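You operate a simulated robot arm through the tools that you are given. There is no shell and no other tool.

The job below is to be done with a simulated two-armed robot. You get a single attempt, and the scene is never put back.

JOB
Dye the wide blank as the dye order card says: colour and shade.
Fine: coats by the shade card, even, with the black dauber; dauber back, pot shut.

The check looks at the end state, three seconds after you hand in, the way a careful person would. Anything else that was tipped, shoved, dropped, spilled or broken makes it a failure.

ROBOT AND FRAMES
Two 6-joint arms with two-finger grippers on one trunk, on a base that drives. Base frame: it is fixed to the floor where the robot stands at the start and does not move with it; the origin is under the middle of the robot, x ahead of it, y to its left, z up. Readings come in mm, rad, newtons and seconds.
The left shoulder is at the start at [30, 178, 938], the right one opposite. With the tool pointing down near the work surface each hand reaches from about 100 to 840 mm from the robot's upright axis, wherever it stands, measured 20 degrees to its own side. Places, roughly: beige pot [-2400, 2400, 900]; beige pot lid [-2400, 2400, 1000]; black dauber [-2250, 2000, 1000]; black pot [-2400, 2200, 900]; black pot lid [-2400, 2200, 1000]; blue pot [-2400, 2100, 900]; blue pot lid [-2400, 2100, 1000]; dye order card [-2400, 1900, 1200]; green pot [-2400, 2000, 900]; green pot lid [-2400, 2000, 1000]; shade card [-2400, 2200, 1200]; white pot lid [-2400, 2500, 1000]; wide blank [-2250, 2250, 1000]; yellow dauber [-2250, 2500, 1000]. Payload 2.54 kg a hand.
Tool frame (each hand has its own): the origin (TCP) lies between the finger pads and is the grasp point; the fingertips stand 30 mm ahead of it; z points along the fingers, y is the line along which they close. Largest opening 116 mm; the body of the gripper starts 95 mm behind the TCP.
Orientation is that of the tool frame in the base frame, as [roll, pitch, yaw] about the fixed x, y, z axes, in that order (R = Rz(yaw) Ry(pitch) Rx(roll)). With the fingers straight down and closing along the base's y, the tool's x points along the base's -x, its y along +y and its z along -z.

CONTROLS
- The arms move only by the tool move_arm. It takes "left_commands", "right_commands" or both (then of equal length, played together; a hand with none holds still); each is a list that holds one entry, the list of rows, each a list of 7 numbers: the opening, from 0 (shut) to 1 (fully open), then the shift along the tool's x, y, z in m, then the turn, a rotation vector about the tool's x, y, z in rad. In form: [[[claw, tx, ty, tz, ax, ay, az], ...]]. A call has 1 to 20 rows; each row shifts and turns the commanded pose from where the row before left it, along the tool's axes as they then stand. Each row takes 0.2 s and may step no farther than 50 mm and 0.15 rad from the row before; otherwise, or with a gripper value out of range, the whole call is refused. Where a pose cannot be reached the arm comes as near as it can. A force on the tool above 40 N (or 10 N above the force at the start of the call, whichever is more), or a blocked arm, ends the call early, and 0.2 s more pass. Each finger travels about 153 mm/s and halts on what it meets, pressing with about 26 N; the grip force reading is that of the motor and also rises with nothing between the fingers. The clock runs only during rows and for 0.2 s after the last one: add rows that do not move to give the fingers time. The reply holds the time, the measured pose of the TCP, the force on the tool along the base axes, the opening and the grip force, in the units named above and with some noise, with the torque about the TCP (base axes, N m) and any sound that the robot's microphone picked up, and new pictures: "views" is both (left out), scene, wrist or none (wrist: the cameras of the hands that moved).
- Cameras (640 x 400 px; columns grow to the right, rows downward): "scene" is now at [52.6, 7.5, 1669.7]; the picture's right is [0.10, -0.99, 0.00], its down [-0.67, -0.07, -0.74] and it looks along [0.74, 0.07, -0.67] (base axes); focal length 259 px, centre (320, 200). "left" rides on the left gripper at [69, 15, -122] in its tool frame; the picture's right is [-0.21, 0.98, 0.00], its down [-0.83, -0.18, -0.53] and it looks along [-0.52, -0.11, 0.85] (tool axes); focal length 251 px, centre (320, 200). "right" rides on the right gripper at [69, -15, -122] in its tool frame; the picture's right is [0.21, 0.98, 0.00], its down [-0.83, 0.18, -0.53] and it looks along [-0.52, 0.11, 0.85] (tool axes); focal length 251 px, centre (320, 200). There is no depth. A picture from a camera that has moved, and an enlarged one, comes with that camera's place and axes in the base frame and with its lens.
- lift_body(by): slides the trunk up (or, below 0, down) by that many mm; the arms and the scene camera ride with it, the base frame stays. It gives what a move gives, with no picture.
- roll_base(legs): drives the robot by 1 to 6 legs, each [ahead, left, turn to the left] in mm, mm and rad, along the robot's own axes; the way and the turn of a leg run together, so that a leg with both is an arc; at most 1500 mm and 3.142 rad a leg. The arms and the cameras ride along, it lands a little off, and it stops where it bumps. It gives what a move gives, and a new picture of the scene camera.
- head_to(pan, tilt): turns the head with the scene camera to pan (to the left, within 2.496 rad either way) and tilt (down, from -0.506 to 1.204), counted from straight ahead of the robot. It gives what a move gives, and a new picture of the scene camera.
- zoom(camera, box): a new picture of the part [left, top, right, bottom] of that camera's present view, enlarged. No time passes.
- hand_in(): hands the job in; it is judged then, once.

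Places have to be worked out from the pictures, the camera data and where the tool is seen. Open the grippers and draw the arms clear of the work before you hand the job in, unless the task says otherwise.

The tools are called after "Request:" by a JSON object that holds its "api" and its "payload". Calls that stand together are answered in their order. move_arm: Moves the arms, as the interface text tells. Its arguments: {"type":"object","properties":{"left_commands":{"type":"array"},"right_commands":{"type":"array"},"views":{"type":"string","enum":["both","scene","wrist","none"]}},"required":[]} The other tools are called the same way: lift_body (by) slides the trunk up or down; roll_base (legs) drives the base; head_to (pan, tilt) turns the head that bears the scene camera; zoom (camera, box) takes an enlarged picture of a part of a camera's view; hand_in () hands the job in.

At the start:

```text
time_s: 0.0
left_eef_pos: [439.1, 226.0, 1173.0]
left_orientation: [-3.141, 0.001, 3.141]
left_contact_force: [-0.5, 0.2, 0.2]
left_ft_torque: [0.01, 0.02, -0.03]
left_width: 115.7
left_finger_force: 0.0
right_eef_pos: [531.0, -241.0, 1118.1]
right_orientation: [-3.141, -0.001, -3.141]
right_contact_force: [0.2, 0.5, -0.3]
right_ft_torque: [-0.04, 0.03, -0.02]
right_width: 115.9
right_finger_force: 0.1
trunk travel left (down, up): [-150.0, 390.0]
robot x, y, heading: [-0.3, -1.6, -0.004]
head pan, tilt: [0.099, 0.733]
```

scene: 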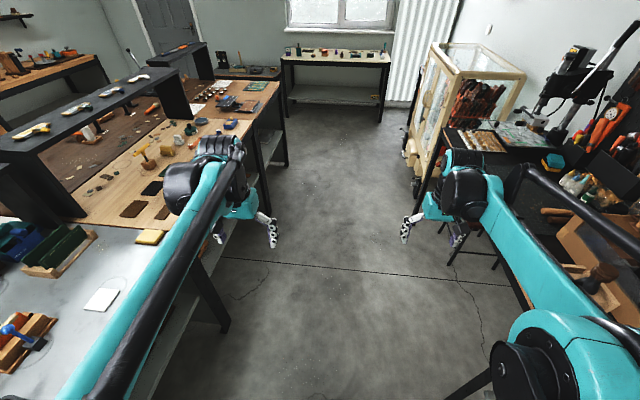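
right: 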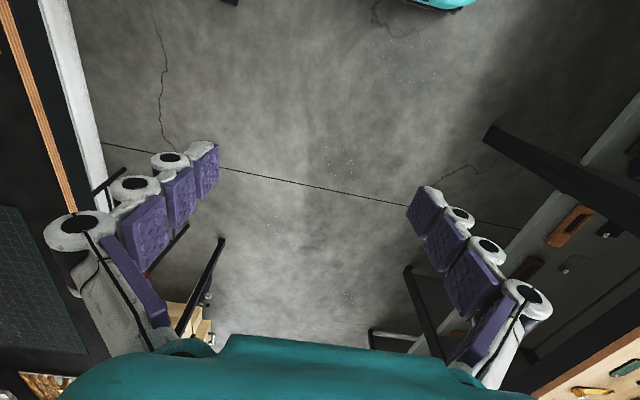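
left: 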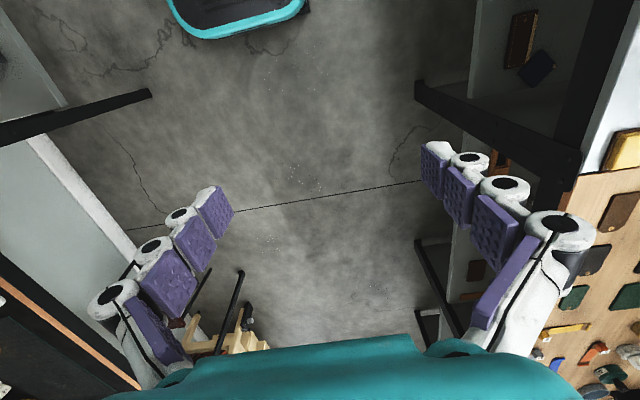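

The pictures show the aisle ahead with benches either side; the dyeing place lies behind me to the left, about [-2400, 2200]. I turn the head that way to see the route.

Request:
{"api": "head_to", "payload": {"pan": 2.4, "tilt": 0.4}}

```text
time_s: 2.1
left_eef_pos: [438.5, 225.2, 1172.2]
left_orientation: [3.141, -0.001, 3.14]
left_contact_force: [-1.1, -0.3, -0.1]
left_ft_torque: [0.02, 0.0, 0.03]
left_width: 116.1
left_finger_force: 0.0
right_eef_pos: [530.2, -242.0, 1117.9]
right_orientation: [-3.141, -0.001, -3.141]
right_contact_force: [-0.8, 0.3, 0.3]
right_ft_torque: [-0.01, 0.01, -0.04]
right_width: 116.3
right_finger_force: 0.1
trunk travel left (down, up): [-150.0, 390.0]
robot x, y, heading: [1.5, -0.7, -0.0]
head pan, tilt: [2.4, 0.4]
camera scene: at [-98.8, 61.8, 1699.4], right [0.68, 0.74, 0.0], down [0.29, -0.26, -0.92], along [-0.68, 0.62, -0.39], focal length 259 px, centre (320, 200)
```

scene: 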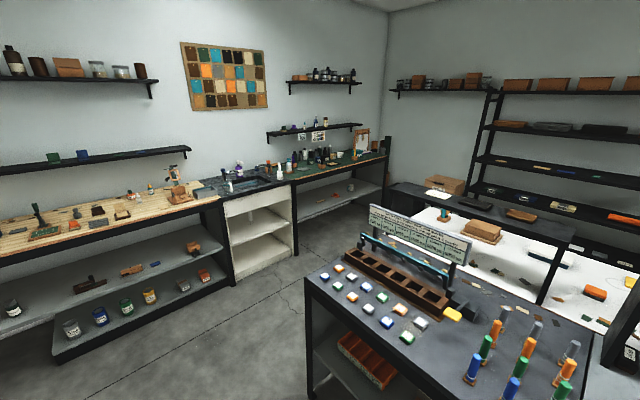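

The far bench along the back wall, left of the corner, seems to be the dye station (cards and pots at about column 320, row 150). I zoom in on it and look at other angles.

Request:
{"api": "zoom", "payload": {"camera": "scene", "box": [220, 100, 420, 225]}}

Request:
{"api": "head_to", "payload": {"pan": 2.0, "tilt": 0.8}}

Request:
{"api": "head_to", "payload": {"pan": 2.496, "tilt": 0.9}}

Request:
{"api": "head_to", "payload": {"pan": -2.496, "tilt": 0.7}}

```text
3.20 times, centred on (320, 162) of scene
camera zoom: at [-98.8, 61.8, 1699.4], right [0.68, 0.74, 0.0], down [0.29, -0.26, -0.92], along [-0.68, 0.62, -0.39], focal length 828 px, centre (320, 320)
```

zoom: 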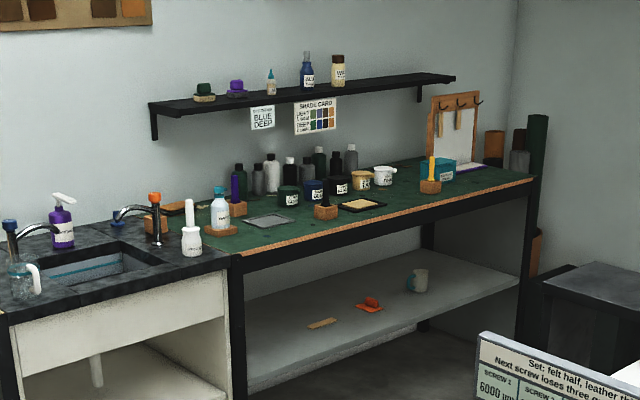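

```text
time_s: 3.0
left_eef_pos: [437.9, 225.8, 1173.1]
left_orientation: [-3.14, -0.002, 3.142]
left_contact_force: [-0.1, -0.4, -0.1]
left_ft_torque: [-0.03, 0.02, -0.01]
left_width: 115.9
left_finger_force: 0.1
right_eef_pos: [530.4, -239.5, 1118.2]
right_orientation: [-3.142, 0.003, 3.141]
right_contact_force: [0.2, -0.1, -0.8]
right_ft_torque: [-0.02, 0.0, 0.0]
right_width: 115.9
right_finger_force: 0.1
trunk travel left (down, up): [-150.0, 390.0]
robot x, y, heading: [-5.3, 5.0, -0.001]
head pan, tilt: [2.0, 0.799]
camera scene: at [-64.2, 72.6, 1664.3], right [0.91, 0.42, 0.0], down [0.3, -0.65, -0.7], along [-0.29, 0.63, -0.72], focal length 259 px, centre (320, 200)
```

scene: 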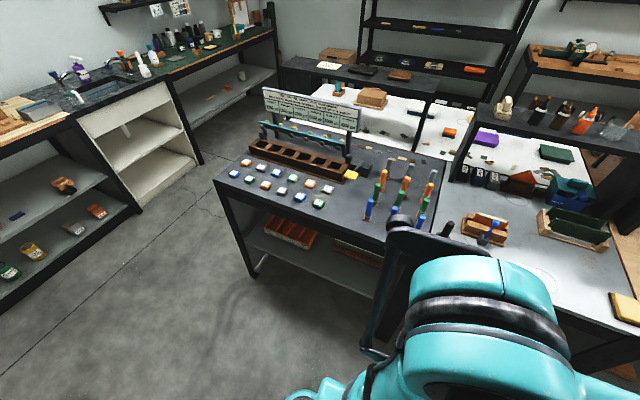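

```text
time_s: 3.9
left_eef_pos: [439.4, 225.7, 1173.8]
left_orientation: [-3.142, 0.001, 3.141]
left_contact_force: [0.1, -0.5, 0.7]
left_ft_torque: [0.01, 0.0, -0.03]
left_width: 116.0
left_finger_force: 0.1
right_eef_pos: [530.8, -241.9, 1116.5]
right_orientation: [3.141, 0.001, -3.142]
right_contact_force: [-0.1, 0.7, -0.6]
right_ft_torque: [-0.01, -0.01, 0.0]
right_width: 116.0
right_finger_force: 0.1
trunk travel left (down, up): [-150.0, 390.0]
robot x, y, heading: [1.2, -0.0, -0.001]
head pan, tilt: [2.496, 0.901]
camera scene: at [-90.8, 44.7, 1656.4], right [0.6, 0.8, 0.0], down [0.63, -0.47, -0.62], along [-0.5, 0.37, -0.78], focal length 259 px, centre (320, 200)
```

scene: 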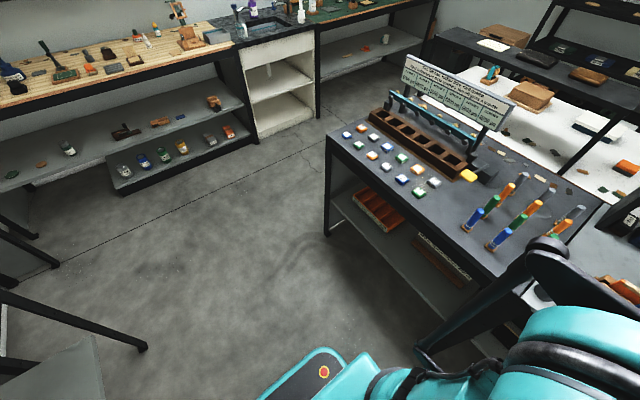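

```text
time_s: 7.9
left_eef_pos: [437.8, 225.6, 1172.9]
left_orientation: [-3.141, 0.001, -3.141]
left_contact_force: [-0.2, 0.0, 1.2]
left_ft_torque: [0.02, -0.03, -0.01]
left_width: 115.9
left_finger_force: 0.0
right_eef_pos: [529.8, -240.8, 1116.8]
right_orientation: [-3.14, -0.001, -3.141]
right_contact_force: [-0.5, -0.5, -0.6]
right_ft_torque: [-0.01, 0.01, 0.01]
right_width: 116.1
right_finger_force: 0.1
trunk travel left (down, up): [-150.0, 390.0]
robot x, y, heading: [2.3, -1.2, 0.001]
head pan, tilt: [-2.496, 0.7]
camera scene: at [-98.4, -51.9, 1672.5], right [-0.6, 0.8, 0.0], down [0.51, 0.39, -0.77], along [-0.61, -0.46, -0.64], focal length 259 px, centre (320, 200)
```

scene: 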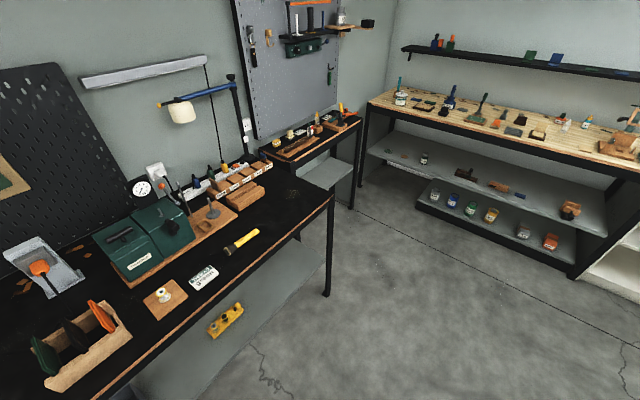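

The order card seems to read "BLUE DEEP"; the dye bench's front edge is at about x = -2010, running y = 1480 to 2970. Before driving I tuck both hands in closer to the robot.

Request:
{"api": "move_arm", "payload": {"left_commands": [[[0.5, 0.03, 0, -0.01, 0, 0, 0], [0.2, 0.03, 0, -0.01, 0, 0, 0], [0, 0.03, 0, -0.01, 0, 0, 0], [0, 0.03, 0, -0.01, 0, 0, 0], [0, 0.03, 0, -0.01, 0, 0, 0], [0, 0, 0, 0, 0, 0, 0]]], "right_commands": [[[0.5, 0.045, 0, -0.02, 0, 0, 0], [0.2, 0.045, 0, -0.02, 0, 0, 0], [0, 0.045, 0, -0.02, 0, 0, 0], [0, 0.045, 0, -0.02, 0, 0, 0], [0, 0.045, 0, -0.02, 0, 0, 0], [0, 0, 0, 0, 0, 0, 0]]], "views": "none"}}

Request:
{"api": "head_to", "payload": {"pan": 0.0, "tilt": 1.0}}

Request:
{"api": "head_to", "payload": {"pan": 1.3, "tilt": 0.9}}

```text
time_s: 9.3
left_eef_pos: [291.2, 226.7, 1224.2]
left_orientation: [-3.141, -0.001, -3.14]
left_contact_force: [0.4, 0.4, 1.0]
left_ft_torque: [-0.03, 0.08, 0.03]
left_width: 0.0
left_finger_force: 26.1
right_eef_pos: [307.0, -242.7, 1216.8]
right_orientation: [3.141, 0.0, -3.141]
right_contact_force: [0.7, -0.4, 0.8]
right_ft_torque: [0.03, 0.05, 0.01]
right_width: 0.0
right_finger_force: 26.1
trunk travel left (down, up): [-150.0, 390.0]
robot x, y, heading: [-0.7, -1.0, 0.001]
head pan, tilt: [-2.496, 0.7]
```

```text
time_s: 11.5
left_eef_pos: [289.1, 225.5, 1224.7]
left_orientation: [-3.141, 0.0, 3.141]
left_contact_force: [0.2, -0.5, 0.2]
left_ft_torque: [0.01, 0.01, 0.02]
left_width: 0.0
left_finger_force: 26.0
right_eef_pos: [305.2, -241.2, 1219.5]
right_orientation: [3.141, 0.0, -3.142]
right_contact_force: [0.4, 0.6, 1.7]
right_ft_torque: [0.04, -0.01, 0.04]
right_width: 0.0
right_finger_force: 26.2
trunk travel left (down, up): [-150.0, 390.0]
robot x, y, heading: [-0.3, -0.9, 0.003]
head pan, tilt: [0.0, 1.0]
camera scene: at [39.0, -0.8, 1649.1], right [0.0, -1.0, 0.0], down [-0.84, 0.0, -0.54], along [0.54, 0.0, -0.84], focal length 259 px, centre (320, 200)
```

scene: 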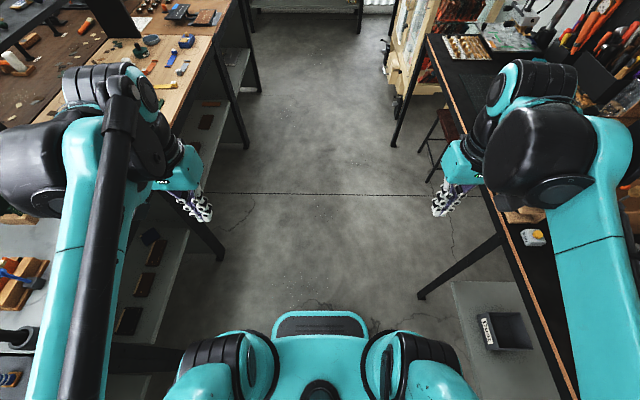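

```text
time_s: 13.0
left_eef_pos: [289.3, 226.8, 1223.7]
left_orientation: [-3.141, -0.001, 3.14]
left_contact_force: [0.8, -0.3, 0.1]
left_ft_torque: [0.03, 0.0, 0.01]
left_width: 0.0
left_finger_force: 26.0
right_eef_pos: [305.2, -241.4, 1218.5]
right_orientation: [3.141, 0.0, -3.14]
right_contact_force: [-0.2, -0.9, 0.8]
right_ft_torque: [-0.01, -0.01, -0.02]
right_width: 0.1
right_finger_force: 26.1
trunk travel left (down, up): [-150.0, 390.0]
robot x, y, heading: [-0.6, 5.0, -0.0]
head pan, tilt: [1.3, 0.901]
camera scene: at [-10.5, 71.9, 1656.3], right [0.96, -0.27, 0.0], down [-0.21, -0.76, -0.62], along [0.17, 0.6, -0.78], focal length 259 px, centre (320, 200)
```

scene: 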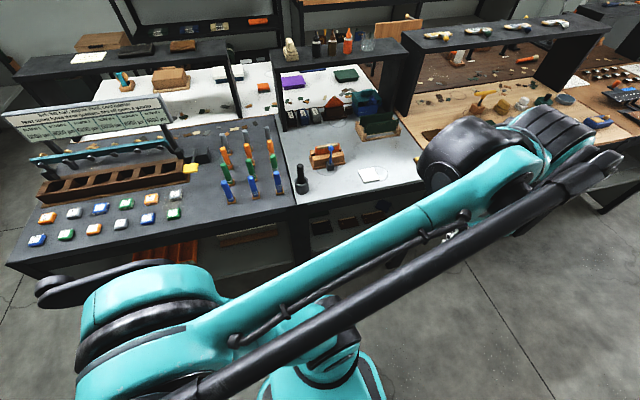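

The elbows stick out to about ±450 mm but well above bench height, and the floor straight behind is clear. I back up to about x = -1450 and look toward the dye bench.

Request:
{"api": "roll_base", "payload": {"legs": [[-1400, 50, 0]]}}

Request:
{"api": "head_to", "payload": {"pan": 1.9, "tilt": 0.5}}

Request:
{"api": "head_to", "payload": {"pan": 2.496, "tilt": 0.8}}

```text
time_s: 20.0
left_eef_pos: [-1121.9, 278.2, 1225.1]
left_orientation: [-3.14, 0.0, 3.138]
left_contact_force: [0.2, -0.8, 0.6]
left_ft_torque: [0.01, 0.0, 0.01]
left_width: 0.0
left_finger_force: 25.2
right_eef_pos: [-1106.8, -189.0, 1218.0]
right_orientation: [3.141, 0.001, 3.138]
right_contact_force: [0.4, 0.2, 0.1]
right_ft_torque: [0.01, 0.01, 0.03]
right_width: 0.0
right_finger_force: 25.6
trunk travel left (down, up): [-150.0, 390.0]
robot x, y, heading: [-1409.5, 48.7, -0.002]
head pan, tilt: [1.3, 0.901]
camera scene: at [-1422.0, 125.3, 1656.3], right [0.96, -0.27, 0.0], down [-0.21, -0.75, -0.62], along [0.17, 0.6, -0.78], focal length 259 px, centre (320, 200)
```

scene: 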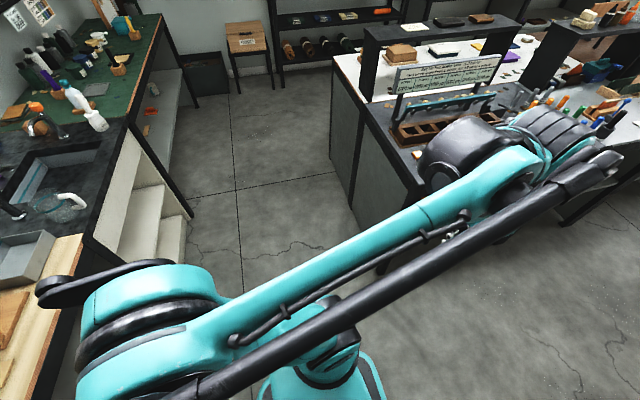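

```text
time_s: 21.0
left_eef_pos: [-1120.9, 278.1, 1224.5]
left_orientation: [3.141, -0.001, 3.139]
left_contact_force: [0.0, 0.4, 0.1]
left_ft_torque: [-0.03, -0.03, -0.01]
left_width: 0.1
left_finger_force: 26.2
right_eef_pos: [-1106.3, -189.2, 1217.6]
right_orientation: [3.141, 0.001, 3.137]
right_contact_force: [-0.3, -0.2, 0.4]
right_ft_torque: [-0.03, 0.04, -0.01]
right_width: 0.0
right_finger_force: 26.2
trunk travel left (down, up): [-150.0, 390.0]
robot x, y, heading: [-1415.3, 51.1, -0.003]
head pan, tilt: [1.901, 0.499]
camera scene: at [-1471.1, 138.9, 1690.2], right [0.95, 0.32, 0.0], down [0.15, -0.45, -0.88], along [-0.28, 0.83, -0.48], focal length 259 px, centre (320, 200)
```

scene: 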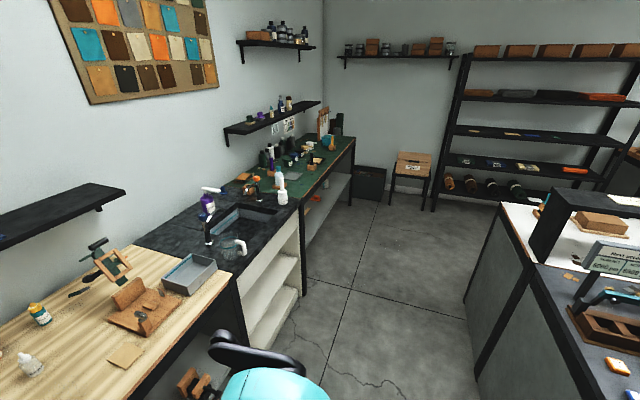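

```text
time_s: 22.0
left_eef_pos: [-1121.3, 279.0, 1224.6]
left_orientation: [3.142, -0.001, 3.139]
left_contact_force: [-1.0, -0.3, -0.8]
left_ft_torque: [-0.01, 0.0, 0.02]
left_width: 0.1
left_finger_force: 26.2
right_eef_pos: [-1107.4, -189.0, 1217.6]
right_orientation: [-3.141, 0.0, 3.14]
right_contact_force: [-0.2, -0.3, -0.5]
right_ft_torque: [-0.03, -0.01, 0.02]
right_width: 0.0
right_finger_force: 26.0
trunk travel left (down, up): [-150.0, 390.0]
robot x, y, heading: [-1412.4, 53.0, -0.004]
head pan, tilt: [2.496, 0.799]
camera scene: at [-1506.2, 101.6, 1664.3], right [0.61, 0.8, 0.0], down [0.57, -0.43, -0.7], along [-0.56, 0.42, -0.72], focal length 259 px, centre (320, 200)
```

scene: 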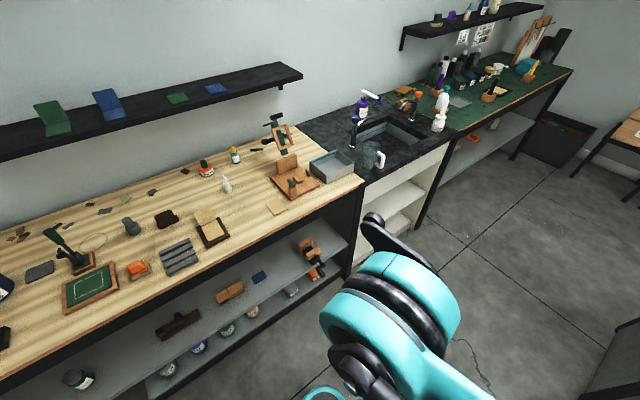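

The aisle is wide and clear up to the dye bench. I turn around here in place so that I face the wall, heading about π.

Request:
{"api": "roll_base", "payload": {"legs": [[0, 0, 3.14]]}}

Request:
{"api": "head_to", "payload": {"pan": -1.0, "tilt": 0.6}}

```text
time_s: 29.8
left_eef_pos: [-1702.4, -171.0, 1224.7]
left_orientation: [-3.142, 0.001, -0.01]
left_contact_force: [-0.3, 0.2, 0.1]
left_ft_torque: [-0.03, -0.01, 0.01]
left_width: 0.1
left_finger_force: 26.0
right_eef_pos: [-1713.8, 297.0, 1218.0]
right_orientation: [3.141, 0.0, -0.008]
right_contact_force: [0.3, 0.6, -0.4]
right_ft_torque: [0.0, -0.03, 0.01]
right_width: 0.1
right_finger_force: 25.5
trunk travel left (down, up): [-150.0, 390.0]
robot x, y, heading: [-1411.2, 53.3, 3.132]
head pan, tilt: [2.496, 0.799]
camera scene: at [-1318.2, 3.1, 1664.3], right [-0.61, -0.79, 0.0], down [-0.57, 0.44, -0.7], along [0.55, -0.42, -0.72], focal length 259 px, centre (320, 200)
```

scene: 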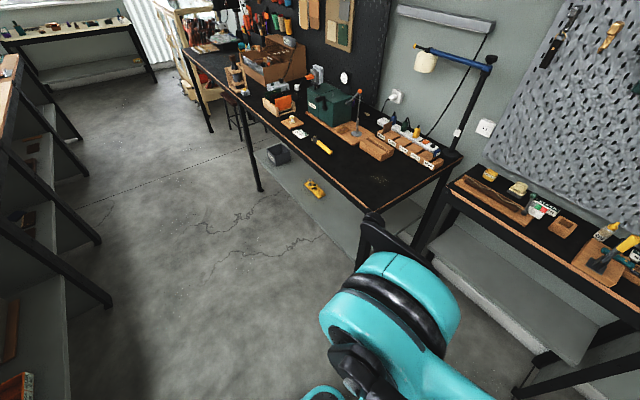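

```text
time_s: 32.7
left_eef_pos: [-1704.4, -169.8, 1224.1]
left_orientation: [-3.14, -0.001, -0.01]
left_contact_force: [0.5, 0.0, 0.1]
left_ft_torque: [0.01, 0.01, 0.03]
left_width: 0.0
left_finger_force: 26.4
right_eef_pos: [-1715.0, 298.0, 1218.5]
right_orientation: [-3.14, -0.001, -0.009]
right_contact_force: [0.5, -0.3, -0.3]
right_ft_torque: [0.0, 0.01, -0.01]
right_width: 0.0
right_finger_force: 26.5
trunk travel left (down, up): [-150.0, 390.0]
robot x, y, heading: [-1409.8, 50.0, 3.133]
head pan, tilt: [-1.0, 0.6]
camera scene: at [-1429.3, 127.1, 1681.1], right [0.85, 0.53, 0.0], down [0.3, -0.48, -0.83], along [-0.44, 0.7, -0.56], focal length 259 px, centre (320, 200)
```

scene: 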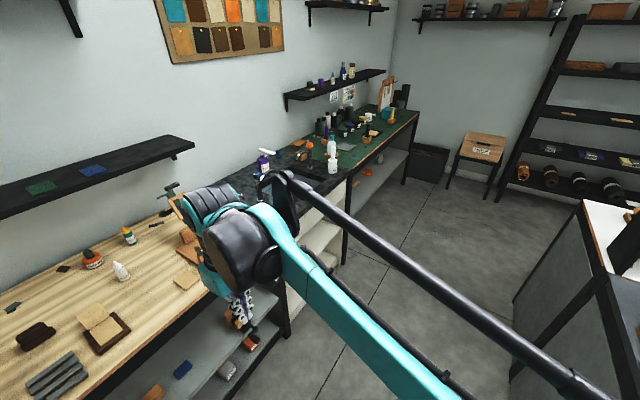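

Heading is about 3.133 and the way to my right (+y) is clear. I strafe right toward y ≈ 2150 and look at the dye bench.

Request:
{"api": "roll_base", "payload": {"legs": [[0, -1400, 0], [0, -700, 0.008]]}}

Request:
{"api": "head_to", "payload": {"pan": 0.0, "tilt": 0.55}}

```text
time_s: 43.1
left_eef_pos: [-1669.8, 1923.5, 1223.1]
left_orientation: [-3.141, 0.001, -0.008]
left_contact_force: [-0.5, 0.8, -0.8]
left_ft_torque: [0.0, 0.01, -0.01]
left_width: 0.0
left_finger_force: 25.9
right_eef_pos: [-1682.4, 2391.0, 1217.6]
right_orientation: [-3.142, 0.0, -0.01]
right_contact_force: [-0.6, 0.6, 0.4]
right_ft_torque: [-0.04, -0.01, -0.01]
right_width: 0.0
right_finger_force: 25.4
trunk travel left (down, up): [-150.0, 390.0]
robot x, y, heading: [-1380.0, 2148.2, 3.135]
head pan, tilt: [-1.0, 0.6]
camera scene: at [-1396.4, 2221.0, 1681.1], right [0.85, 0.53, 0.0], down [0.3, -0.48, -0.82], along [-0.44, 0.7, -0.57], focal length 259 px, centre (320, 200)
```

scene: 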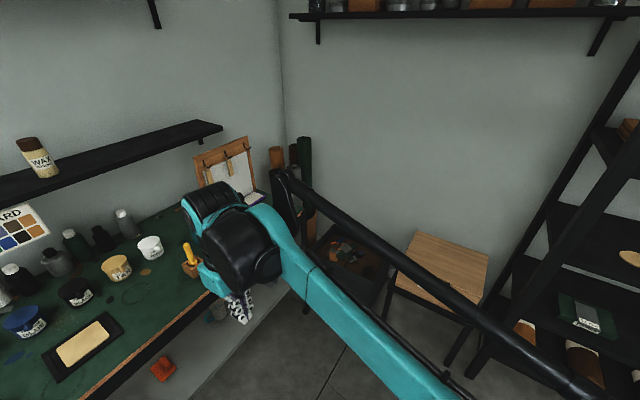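

```text
time_s: 44.3
left_eef_pos: [-1669.9, 1922.0, 1224.4]
left_orientation: [3.141, -0.001, -0.007]
left_contact_force: [-0.8, 0.0, 0.7]
left_ft_torque: [-0.04, -0.02, -0.02]
left_width: 0.0
left_finger_force: 25.7
right_eef_pos: [-1682.0, 2390.1, 1217.5]
right_orientation: [3.14, 0.001, -0.01]
right_contact_force: [-0.1, 0.8, -0.6]
right_ft_torque: [0.02, 0.01, 0.01]
right_width: 0.0
right_finger_force: 26.6
trunk travel left (down, up): [-150.0, 390.0]
robot x, y, heading: [-1380.7, 2148.4, 3.131]
head pan, tilt: [0.0, 0.55]
camera scene: at [-1439.0, 2146.3, 1685.6], right [0.01, 1.0, 0.0], down [0.52, 0.0, -0.85], along [-0.85, 0.01, -0.52], focal length 259 px, centre (320, 200)
```

scene: 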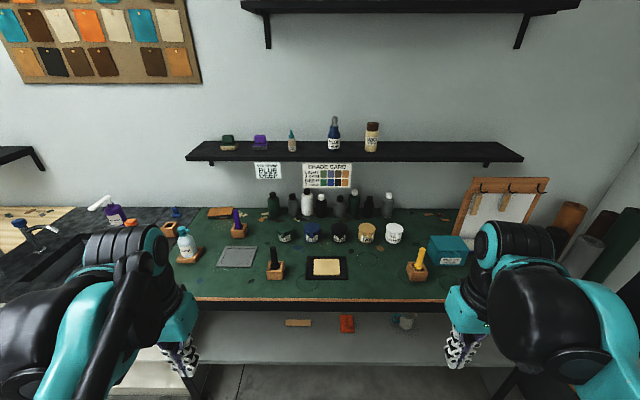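

Now the whole dye station is in view. I zoom in on the cards, the pots, the daubers and the blank.

Request:
{"api": "zoom", "payload": {"camera": "scene", "box": [240, 155, 370, 236]}}

Request:
{"api": "zoom", "payload": {"camera": "scene", "box": [180, 210, 460, 310]}}

Request:
{"api": "zoom", "payload": {"camera": "scene", "box": [245, 210, 375, 291]}}

Request:
{"api": "zoom", "payload": {"camera": "scene", "box": [300, 160, 360, 190]}}

```text
4.92 times, centred on (305, 196) of scene
camera zoom: at [-1439.0, 2146.3, 1685.6], right [0.01, 1.0, 0.0], down [0.52, 0.0, -0.85], along [-0.85, 0.01, -0.52], focal length 1273 px, centre (394, 222)
```

zoom: 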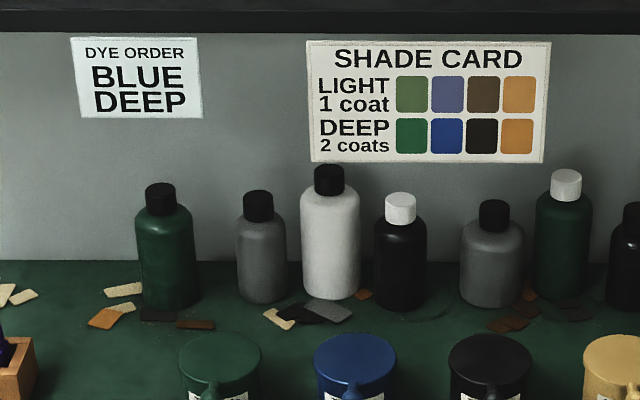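

```text
2.29 times, centred on (320, 260) of scene
camera zoom: at [-1439.0, 2146.3, 1685.6], right [0.01, 1.0, 0.0], down [0.52, 0.0, -0.85], along [-0.85, 0.01, -0.52], focal length 591 px, centre (320, 63)
```

zoom: 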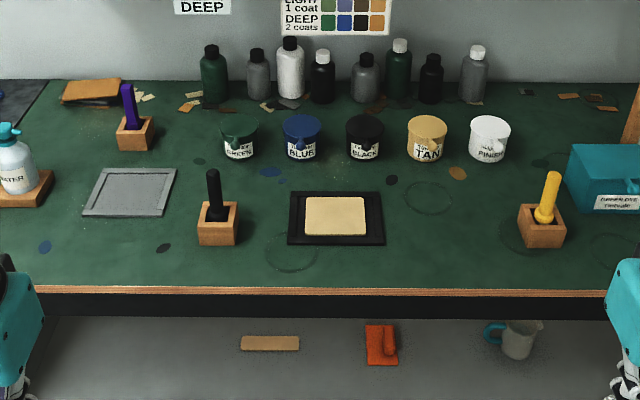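

```text
4.92 times, centred on (310, 250) of scene
camera zoom: at [-1439.0, 2146.3, 1685.6], right [0.01, 1.0, 0.0], down [0.52, 0.0, -0.85], along [-0.85, 0.01, -0.52], focal length 1273 px, centre (369, -49)
```

zoom: 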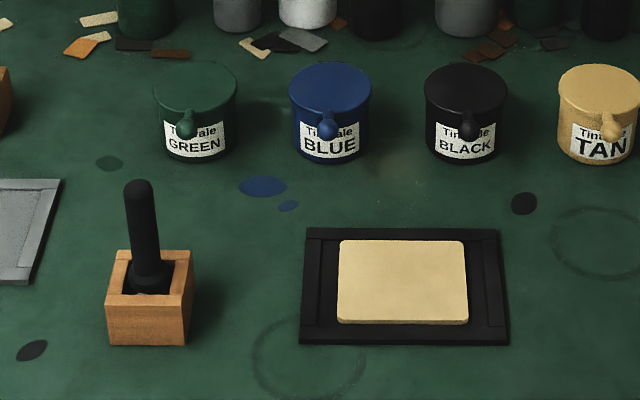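

```text
10.67 times, centred on (330, 175) of scene
camera zoom: at [-1439.0, 2146.3, 1685.6], right [0.01, 1.0, 0.0], down [0.52, 0.0, -0.85], along [-0.85, 0.01, -0.52], focal length 2758 px, centre (213, 467)
```

zoom: 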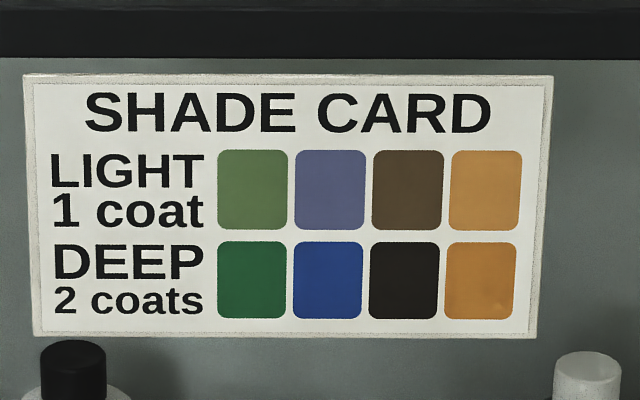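

The order is BLUE, DEEP = 2 coats. The blank lies in a black tray at about (-2200, 2185), the black dauber stands in its wooden block at about (-2160, 1975), the blue pot is at about (-2350, 2118). I roll closer.

Request:
{"api": "roll_base", "payload": {"legs": [[230, -40, 0.01]]}}

Request:
{"api": "head_to", "payload": {"pan": 0.0, "tilt": 0.95}}

```text
time_s: 46.1
left_eef_pos: [-1901.8, 1959.7, 1224.2]
left_orientation: [3.141, 0.0, 0.001]
left_contact_force: [-0.2, -0.4, 0.7]
left_ft_torque: [-0.02, -0.08, -0.01]
left_width: 0.0
left_finger_force: 25.6
right_eef_pos: [-1920.0, 2426.6, 1217.8]
right_orientation: [3.142, -0.001, 0.002]
right_contact_force: [0.1, -0.3, -0.1]
right_ft_torque: [-0.03, -0.03, -0.04]
right_width: 0.0
right_finger_force: 25.5
trunk travel left (down, up): [-150.0, 390.0]
robot x, y, heading: [-1613.9, 2189.3, -3.141]
head pan, tilt: [0.0, 0.55]
camera scene: at [-1674.2, 2186.0, 1685.6], right [0.0, 1.0, 0.0], down [0.52, 0.0, -0.85], along [-0.85, 0.0, -0.52], focal length 259 px, centre (320, 200)
```

scene: 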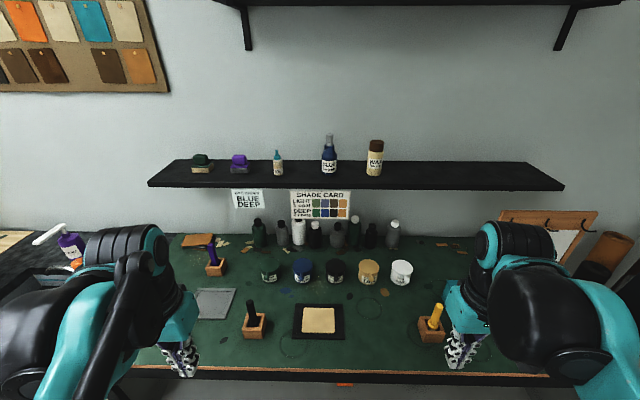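

```text
time_s: 47.0
left_eef_pos: [-1900.1, 1958.7, 1223.8]
left_orientation: [-3.141, -0.001, 0.002]
left_contact_force: [-0.5, 0.1, 0.7]
left_ft_torque: [0.01, -0.01, -0.02]
left_width: 0.2
left_finger_force: 26.4
right_eef_pos: [-1917.7, 2427.8, 1217.9]
right_orientation: [3.141, 0.0, 0.002]
right_contact_force: [0.2, 0.4, 0.8]
right_ft_torque: [-0.01, 0.0, 0.02]
right_width: 0.1
right_finger_force: 25.9
trunk travel left (down, up): [-150.0, 390.0]
robot x, y, heading: [-1612.4, 2186.7, -3.14]
head pan, tilt: [0.0, 0.949]
camera scene: at [-1655.7, 2185.8, 1652.8], right [0.0, 1.0, 0.0], down [0.81, 0.0, -0.58], along [-0.58, 0.0, -0.81], focal length 259 px, centre (320, 200)
```

scene: 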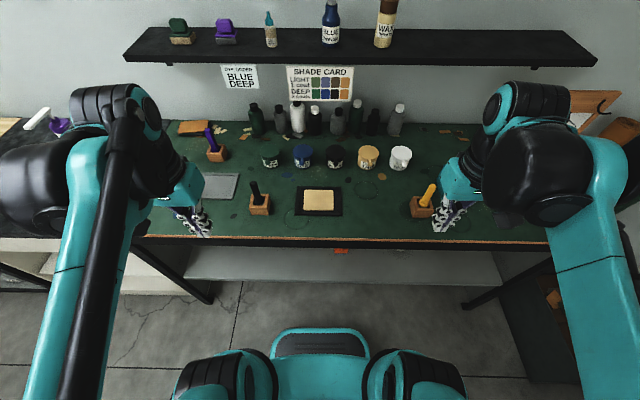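

I zoom here for exact placing of the blank, the pot and the dauber by triangulation with the earlier view.

Request:
{"api": "zoom", "payload": {"camera": "scene", "box": [240, 130, 360, 230]}}

Request:
{"api": "zoom", "payload": {"camera": "scene", "box": [280, 135, 330, 175]}}

```text
4.00 times, centred on (300, 180) of scene
camera zoom: at [-1655.7, 2185.8, 1652.8], right [0.0, 1.0, 0.0], down [0.81, 0.0, -0.58], along [-0.58, 0.0, -0.81], focal length 1034 px, centre (400, 280)
```

zoom: 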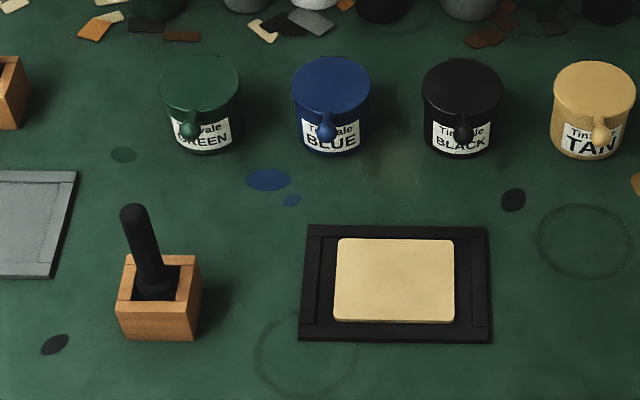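

```text
10.00 times, centred on (305, 155) of scene
camera zoom: at [-1655.7, 2185.8, 1652.8], right [0.0, 1.0, 0.0], down [0.81, 0.0, -0.58], along [-0.58, 0.0, -0.81], focal length 2586 px, centre (470, 650)
```

zoom: 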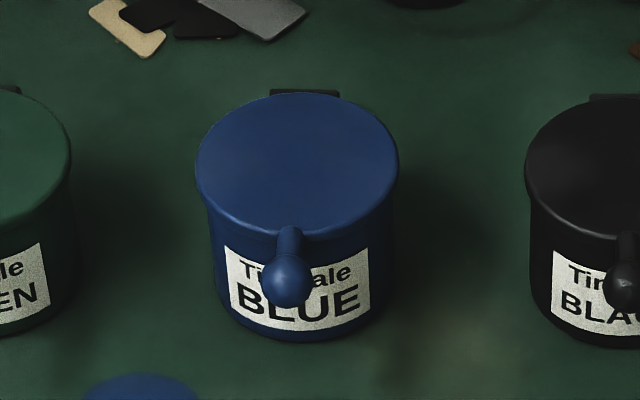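

The lid is hinged at the back, with a ball knob at the front at about (-2320, 2120, 957). I measure the shelf, cards and bottles behind it so the arm stays clear of them.

Request:
{"api": "zoom", "payload": {"camera": "scene", "box": [200, 20, 400, 145]}}

Request:
{"api": "head_to", "payload": {"pan": 0.0, "tilt": 0.55}}

Request:
{"api": "zoom", "payload": {"camera": "scene", "box": [200, 150, 400, 275]}}

```text
3.20 times, centred on (300, 82) of scene
camera zoom: at [-1655.7, 2185.8, 1652.8], right [0.0, 1.0, 0.0], down [0.81, 0.0, -0.58], along [-0.58, 0.0, -0.81], focal length 828 px, centre (384, 576)
```

zoom: 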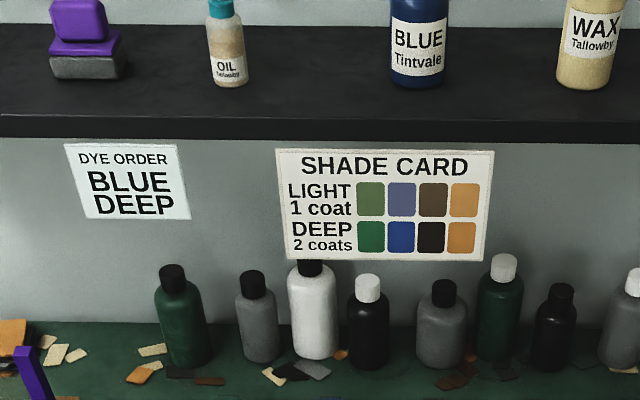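

```text
time_s: 47.8
left_eef_pos: [-1899.8, 1960.3, 1224.1]
left_orientation: [-3.141, 0.001, 0.002]
left_contact_force: [-0.8, -0.2, 0.0]
left_ft_torque: [0.01, 0.0, -0.01]
left_width: 0.0
left_finger_force: 26.0
right_eef_pos: [-1918.2, 2427.5, 1217.1]
right_orientation: [3.141, 0.0, 0.001]
right_contact_force: [0.5, 0.0, 1.0]
right_ft_torque: [-0.02, -0.02, -0.01]
right_width: 0.0
right_finger_force: 26.2
trunk travel left (down, up): [-150.0, 390.0]
robot x, y, heading: [-1612.2, 2185.7, -3.135]
head pan, tilt: [0.0, 0.55]
camera scene: at [-1672.6, 2185.8, 1685.6], right [0.0, 1.0, 0.0], down [0.52, 0.0, -0.85], along [-0.85, 0.0, -0.52], focal length 259 px, centre (320, 200)
```

scene: 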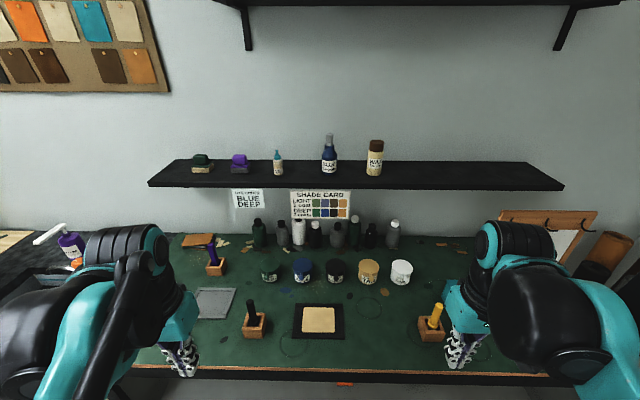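

```text
3.20 times, centred on (300, 212) of scene
camera zoom: at [-1672.6, 2185.8, 1685.6], right [0.0, 1.0, 0.0], down [0.52, 0.0, -0.85], along [-0.85, 0.0, -0.52], focal length 828 px, centre (384, 160)
```

zoom: 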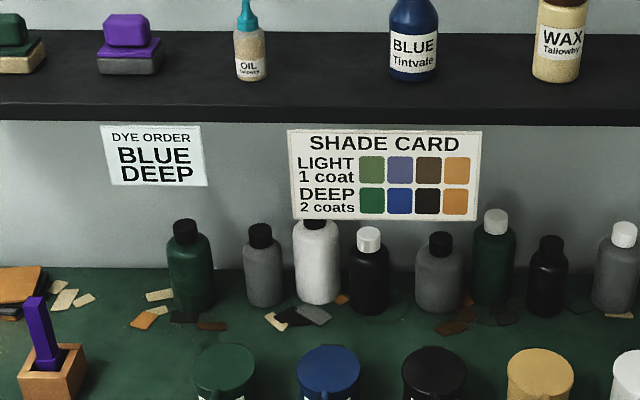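

The shelf edge and cards hang at about x = -2450, z > 1150, so I'll work with the left hand tilted (fingers forward-down about 0.5 rad) to keep the wrist away. I tilt the left hand, half open it, and bring it to a spot in front of and above the blue pot's knob.

Request:
{"api": "move_arm", "payload": {"left_commands": [[[0.2, 0, 0, 0, 0, -0.125, 0], [0.4, 0, 0, 0, 0, -0.125, 0], [0.5, 0, 0, 0, 0, -0.125, 0], [0.5, 0, 0, 0, 0, -0.125, 0], [0.5, -0.0211, -0.016, 0.0302, 0, 0, 0], [0.5, -0.0211, -0.016, 0.0302, 0, 0, 0], [0.5, -0.0211, -0.016, 0.0302, 0, 0, 0], [0.5, -0.0211, -0.016, 0.0302, 0, 0, 0], [0.5, -0.0211, -0.016, 0.0302, 0, 0, 0], [0.5, -0.0211, -0.016, 0.0302, 0, 0, 0], [0.5, -0.0211, -0.016, 0.0302, 0, 0, 0], [0.5, -0.0211, -0.016, 0.0302, 0, 0, 0], [0.5, 0, 0, 0, 0, 0, 0]]]}}

```text
time_s: 50.6
left_eef_pos: [-2164.4, 2088.3, 1096.8]
left_orientation: [3.14, 0.5, 0.004]
left_contact_force: [0.2, -0.8, 1.3]
left_ft_torque: [-0.03, -0.01, -0.05]
left_width: 58.1
left_finger_force: 0.0
right_eef_pos: [-1916.0, 2427.1, 1218.9]
right_orientation: [-3.141, -0.002, 0.002]
right_contact_force: [0.2, 0.1, -0.2]
right_ft_torque: [-0.02, 0.02, -0.01]
right_width: 0.0
right_finger_force: 26.4
trunk travel left (down, up): [-150.0, 390.0]
robot x, y, heading: [-1616.2, 2188.1, -3.138]
head pan, tilt: [0.0, 0.55]
camera scene: at [-1671.3, 2185.3, 1685.7], right [0.0, 1.0, 0.0], down [0.52, 0.0, -0.85], along [-0.85, 0.0, -0.52], focal length 259 px, centre (320, 200)
camera left: at [-2045.7, 2071.9, 1171.2], right [-0.19, -0.98, 0.1], down [-0.47, 0.18, 0.86], along [-0.86, 0.11, -0.49], focal length 251 px, centre (320, 200)
```

scene: 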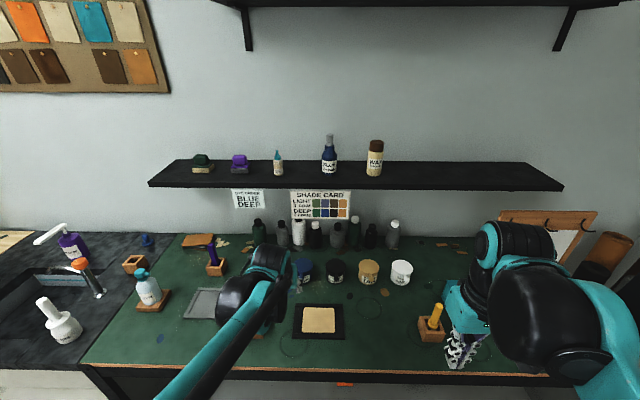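
left: 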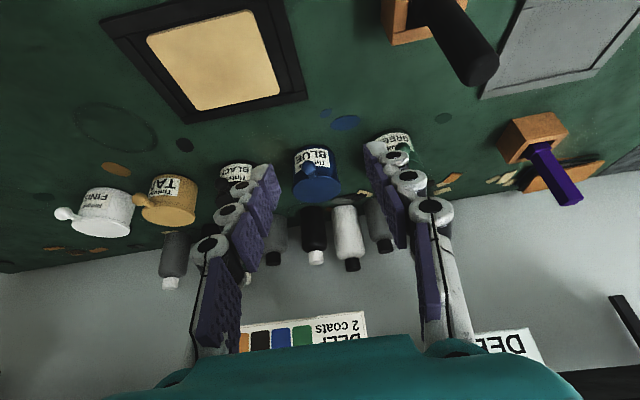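

The wrist view shows the blue pot between the fingers; I zoom for the knob and hinge and for the dauber and blank.

Request:
{"api": "zoom", "payload": {"camera": "left", "box": [270, 125, 366, 225]}}

Request:
{"api": "zoom", "payload": {"camera": "left", "box": [360, 0, 540, 120]}}

Request:
{"api": "zoom", "payload": {"camera": "left", "box": [100, 0, 310, 130]}}

```text
4.00 times, centred on (318, 175) of left
camera zoom: at [-2045.7, 2071.9, 1171.2], right [-0.19, -0.98, 0.1], down [-0.47, 0.18, 0.86], along [-0.86, 0.11, -0.49], focal length 1006 px, centre (328, 300)
```

zoom: 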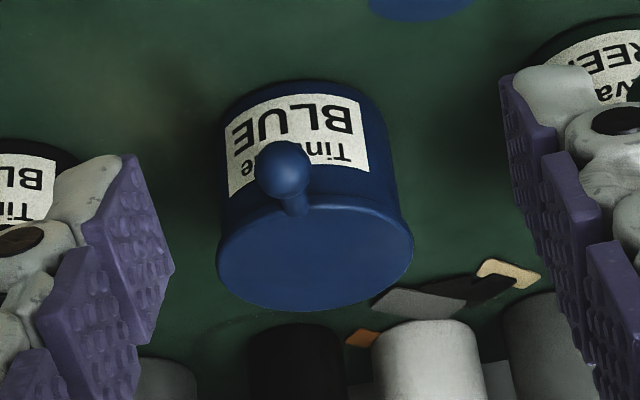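

```text
3.33 times, centred on (450, 60) of left
camera zoom: at [-2045.7, 2071.9, 1171.2], right [-0.19, -0.98, 0.1], down [-0.47, 0.18, 0.86], along [-0.86, 0.11, -0.49], focal length 838 px, centre (-113, 667)
```

zoom: 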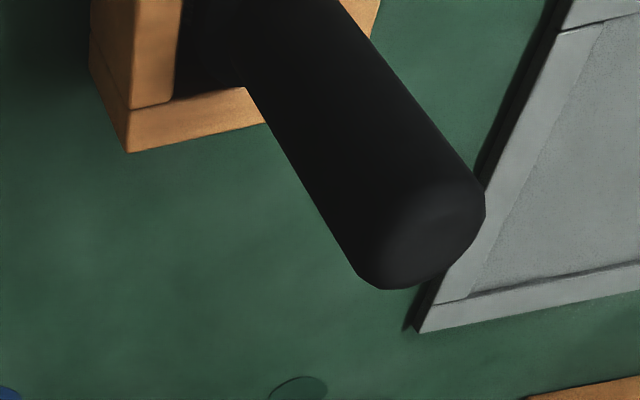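

```text
3.05 times, centred on (205, 65) of left
camera zoom: at [-2045.7, 2071.9, 1171.2], right [-0.19, -0.98, 0.1], down [-0.47, 0.18, 0.86], along [-0.86, 0.11, -0.49], focal length 766 px, centre (670, 611)
```

zoom: 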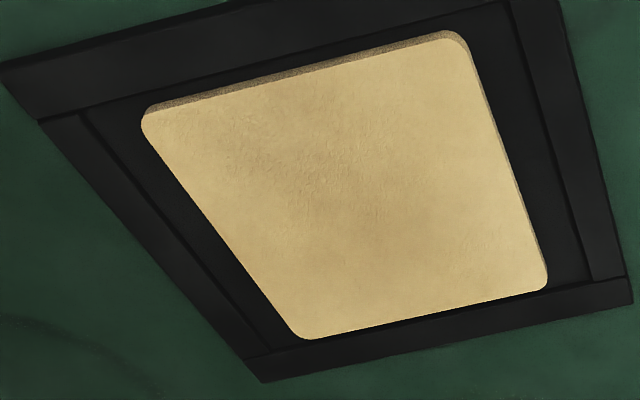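

I place the knob at about (-2317, 2118, 962), the lid centre at (-2387, 2119, 954) and the hinge near x = -2429; the blank spans x -2235..-2146, y 2127..2230. I bring the open fingers around the knob.

Request:
{"api": "move_arm", "payload": {"left_commands": [[[0.5, -0.01725, -0.0074, 0.028, 0, 0, 0], [0.5, -0.01725, -0.0074, 0.028, 0, 0, 0], [0.5, -0.01725, -0.0074, 0.028, 0, 0, 0], [0.5, -0.01725, -0.0074, 0.028, 0, 0, 0], [0.5, 0, 0, 0.0175, 0, 0, 0], [0.5, 0, 0, 0.0175, 0, 0, 0], [0.5, 0, 0, 0.0175, 0, 0, 0], [0.5, 0, 0, 0.0175, 0, 0, 0], [0.5, 0, 0, 0, 0, 0, 0]]]}}

Request:
{"api": "zoom", "payload": {"camera": "scene", "box": [250, 220, 370, 295]}}

Request:
{"api": "zoom", "payload": {"camera": "left", "box": [220, 100, 420, 300]}}

```text
time_s: 52.6
left_eef_pos: [-2312.7, 2115.9, 966.2]
left_orientation: [-3.142, 0.501, 0.0]
left_contact_force: [1.1, 0.1, 0.8]
left_ft_torque: [0.0, 0.0, -0.02]
left_width: 58.0
left_finger_force: 0.0
right_eef_pos: [-1917.0, 2427.3, 1217.3]
right_orientation: [3.141, -0.002, 0.001]
right_contact_force: [-0.4, -0.8, -0.1]
right_ft_torque: [0.04, 0.02, 0.0]
right_width: 0.0
right_finger_force: 26.1
trunk travel left (down, up): [-150.0, 390.0]
robot x, y, heading: [-1612.8, 2183.0, -3.14]
head pan, tilt: [0.0, 0.55]
camera scene: at [-1672.2, 2185.8, 1685.7], right [0.0, 1.0, 0.0], down [0.52, 0.0, -0.85], along [-0.85, 0.0, -0.52], focal length 259 px, centre (320, 200)
camera left: at [-2193.9, 2099.7, 1042.0], right [-0.19, -0.98, 0.1], down [-0.47, 0.18, 0.86], along [-0.86, 0.11, -0.49], focal length 251 px, centre (320, 200)
```

scene: 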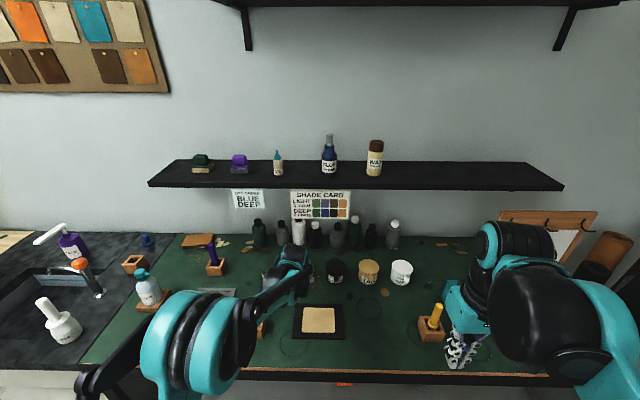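
left: 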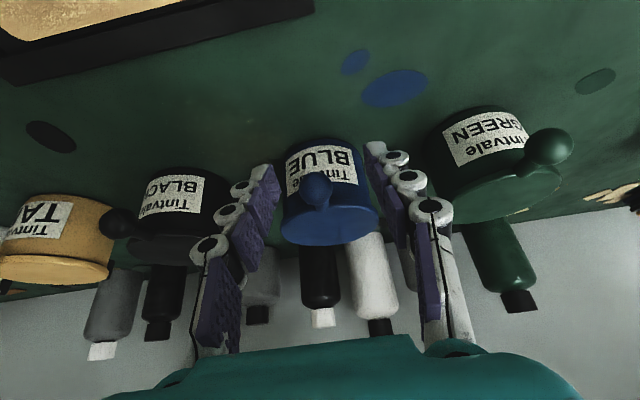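

```text
5.33 times, centred on (310, 258) of scene
camera zoom: at [-1672.2, 2185.8, 1685.7], right [0.0, 1.0, 0.0], down [0.52, 0.0, -0.85], along [-0.85, 0.0, -0.52], focal length 1379 px, centre (373, -107)
```

zoom: 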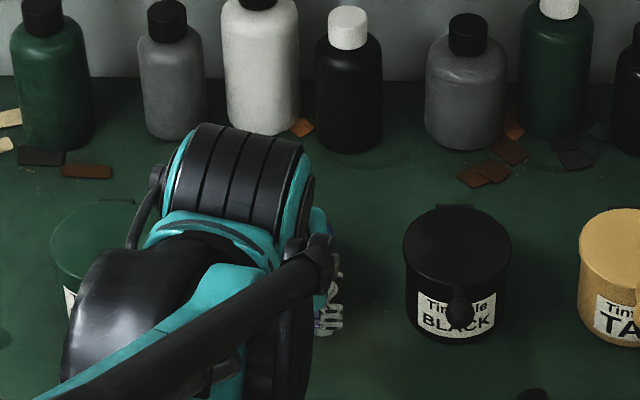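

```text
2.00 times, centred on (320, 200) of left
camera zoom: at [-2193.9, 2099.7, 1042.0], right [-0.19, -0.98, 0.1], down [-0.47, 0.18, 0.86], along [-0.86, 0.11, -0.49], focal length 503 px, centre (320, 200)
```

zoom: 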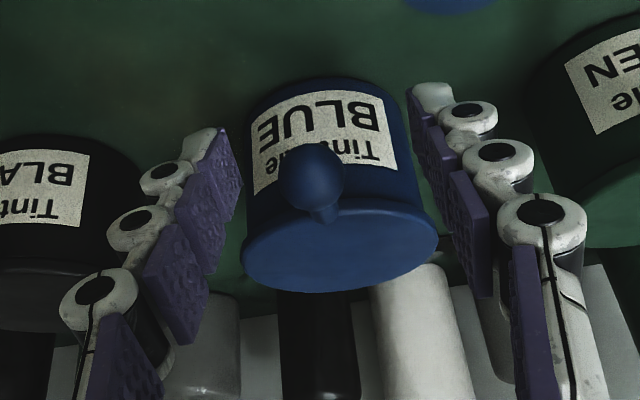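

The knob lies between the pads, about 8 mm ahead of the grasp point and 2 mm off to the right. I centre and close on it gently.

Request:
{"api": "move_arm", "payload": {"left_commands": [[[0.4, 0, -0.0015, 0, 0, 0, 0], [0.25, 0, 0, 0, 0, 0, 0], [0.15, 0, 0, 0, 0, 0, 0], [0.1, 0, 0, 0, 0, 0, 0], [0.08, 0, 0, 0, 0, 0, 0]]], "views": "wrist"}}

```text
time_s: 53.8
left_eef_pos: [-2312.1, 2118.6, 965.4]
left_orientation: [-3.141, 0.501, 0.003]
left_contact_force: [-0.2, 3.7, -1.9]
left_ft_torque: [0.02, -0.13, -0.02]
left_width: 17.5
left_finger_force: 43.0
right_eef_pos: [-1917.1, 2428.3, 1217.0]
right_orientation: [3.141, 0.0, 0.002]
right_contact_force: [0.6, -1.1, 0.0]
right_ft_torque: [0.02, -0.02, 0.01]
right_width: 0.1
right_finger_force: 25.8
trunk travel left (down, up): [-150.0, 390.0]
robot x, y, heading: [-1614.1, 2189.7, -3.141]
head pan, tilt: [0.0, 0.55]
camera left: at [-2194.1, 2102.3, 1041.5], right [-0.19, -0.98, 0.1], down [-0.47, 0.18, 0.86], along [-0.86, 0.11, -0.49], focal length 251 px, centre (320, 200)
```

left: 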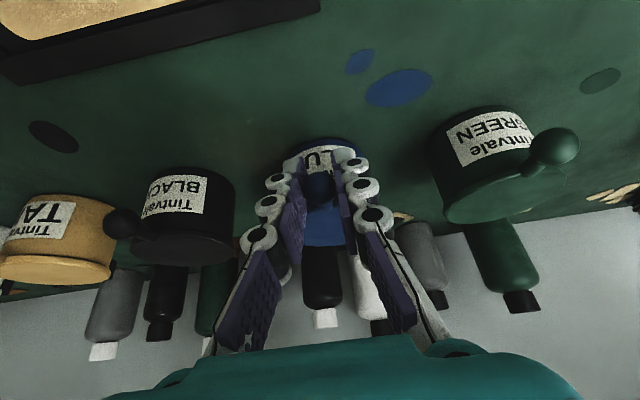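

The knob is held (17.5 mm). I start swinging the lid up along the hinge arc, a few steps first, watching the force.

Request:
{"api": "move_arm", "payload": {"left_commands": [[[0.08, -0.0069, 0, -0.0089, 0, 0, 0], [0.08, -0.0077, 0, -0.0082, 0, 0, 0], [0.08, -0.0085, 0, -0.0074, 0, 0, 0], [0.08, -0.0092, 0, -0.0065, 0, 0, 0], [0.08, -0.0098, 0, -0.0055, 0, 0, 0]]], "views": "wrist"}}

```text
time_s: 55.0
left_eef_pos: [-2330.6, 2118.0, 1020.4]
left_orientation: [-3.141, 0.5, 0.003]
left_contact_force: [15.9, 6.7, -10.8]
left_ft_torque: [-0.29, -1.83, -0.55]
left_width: 17.3
left_finger_force: 42.3
right_eef_pos: [-1917.2, 2427.6, 1218.7]
right_orientation: [3.14, 0.001, 0.002]
right_contact_force: [0.0, -0.8, 0.6]
right_ft_torque: [0.03, 0.02, -0.03]
right_width: 0.0
right_finger_force: 25.9
trunk travel left (down, up): [-150.0, 390.0]
robot x, y, heading: [-1613.3, 2190.7, -3.137]
head pan, tilt: [0.0, 0.55]
camera left: at [-2212.6, 2102.7, 1095.2], right [-0.19, -0.98, 0.1], down [-0.47, 0.18, 0.86], along [-0.86, 0.11, -0.49], focal length 251 px, centre (320, 200)
```

left: 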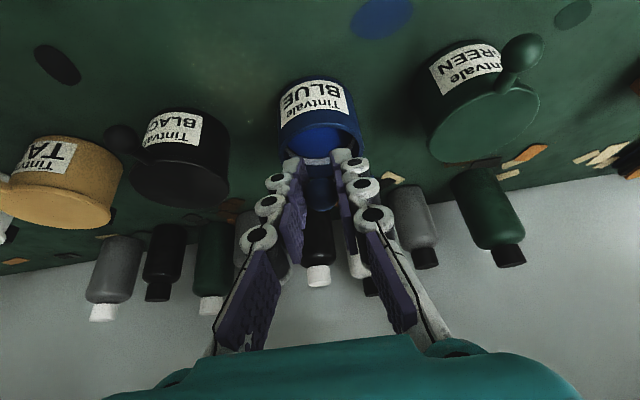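

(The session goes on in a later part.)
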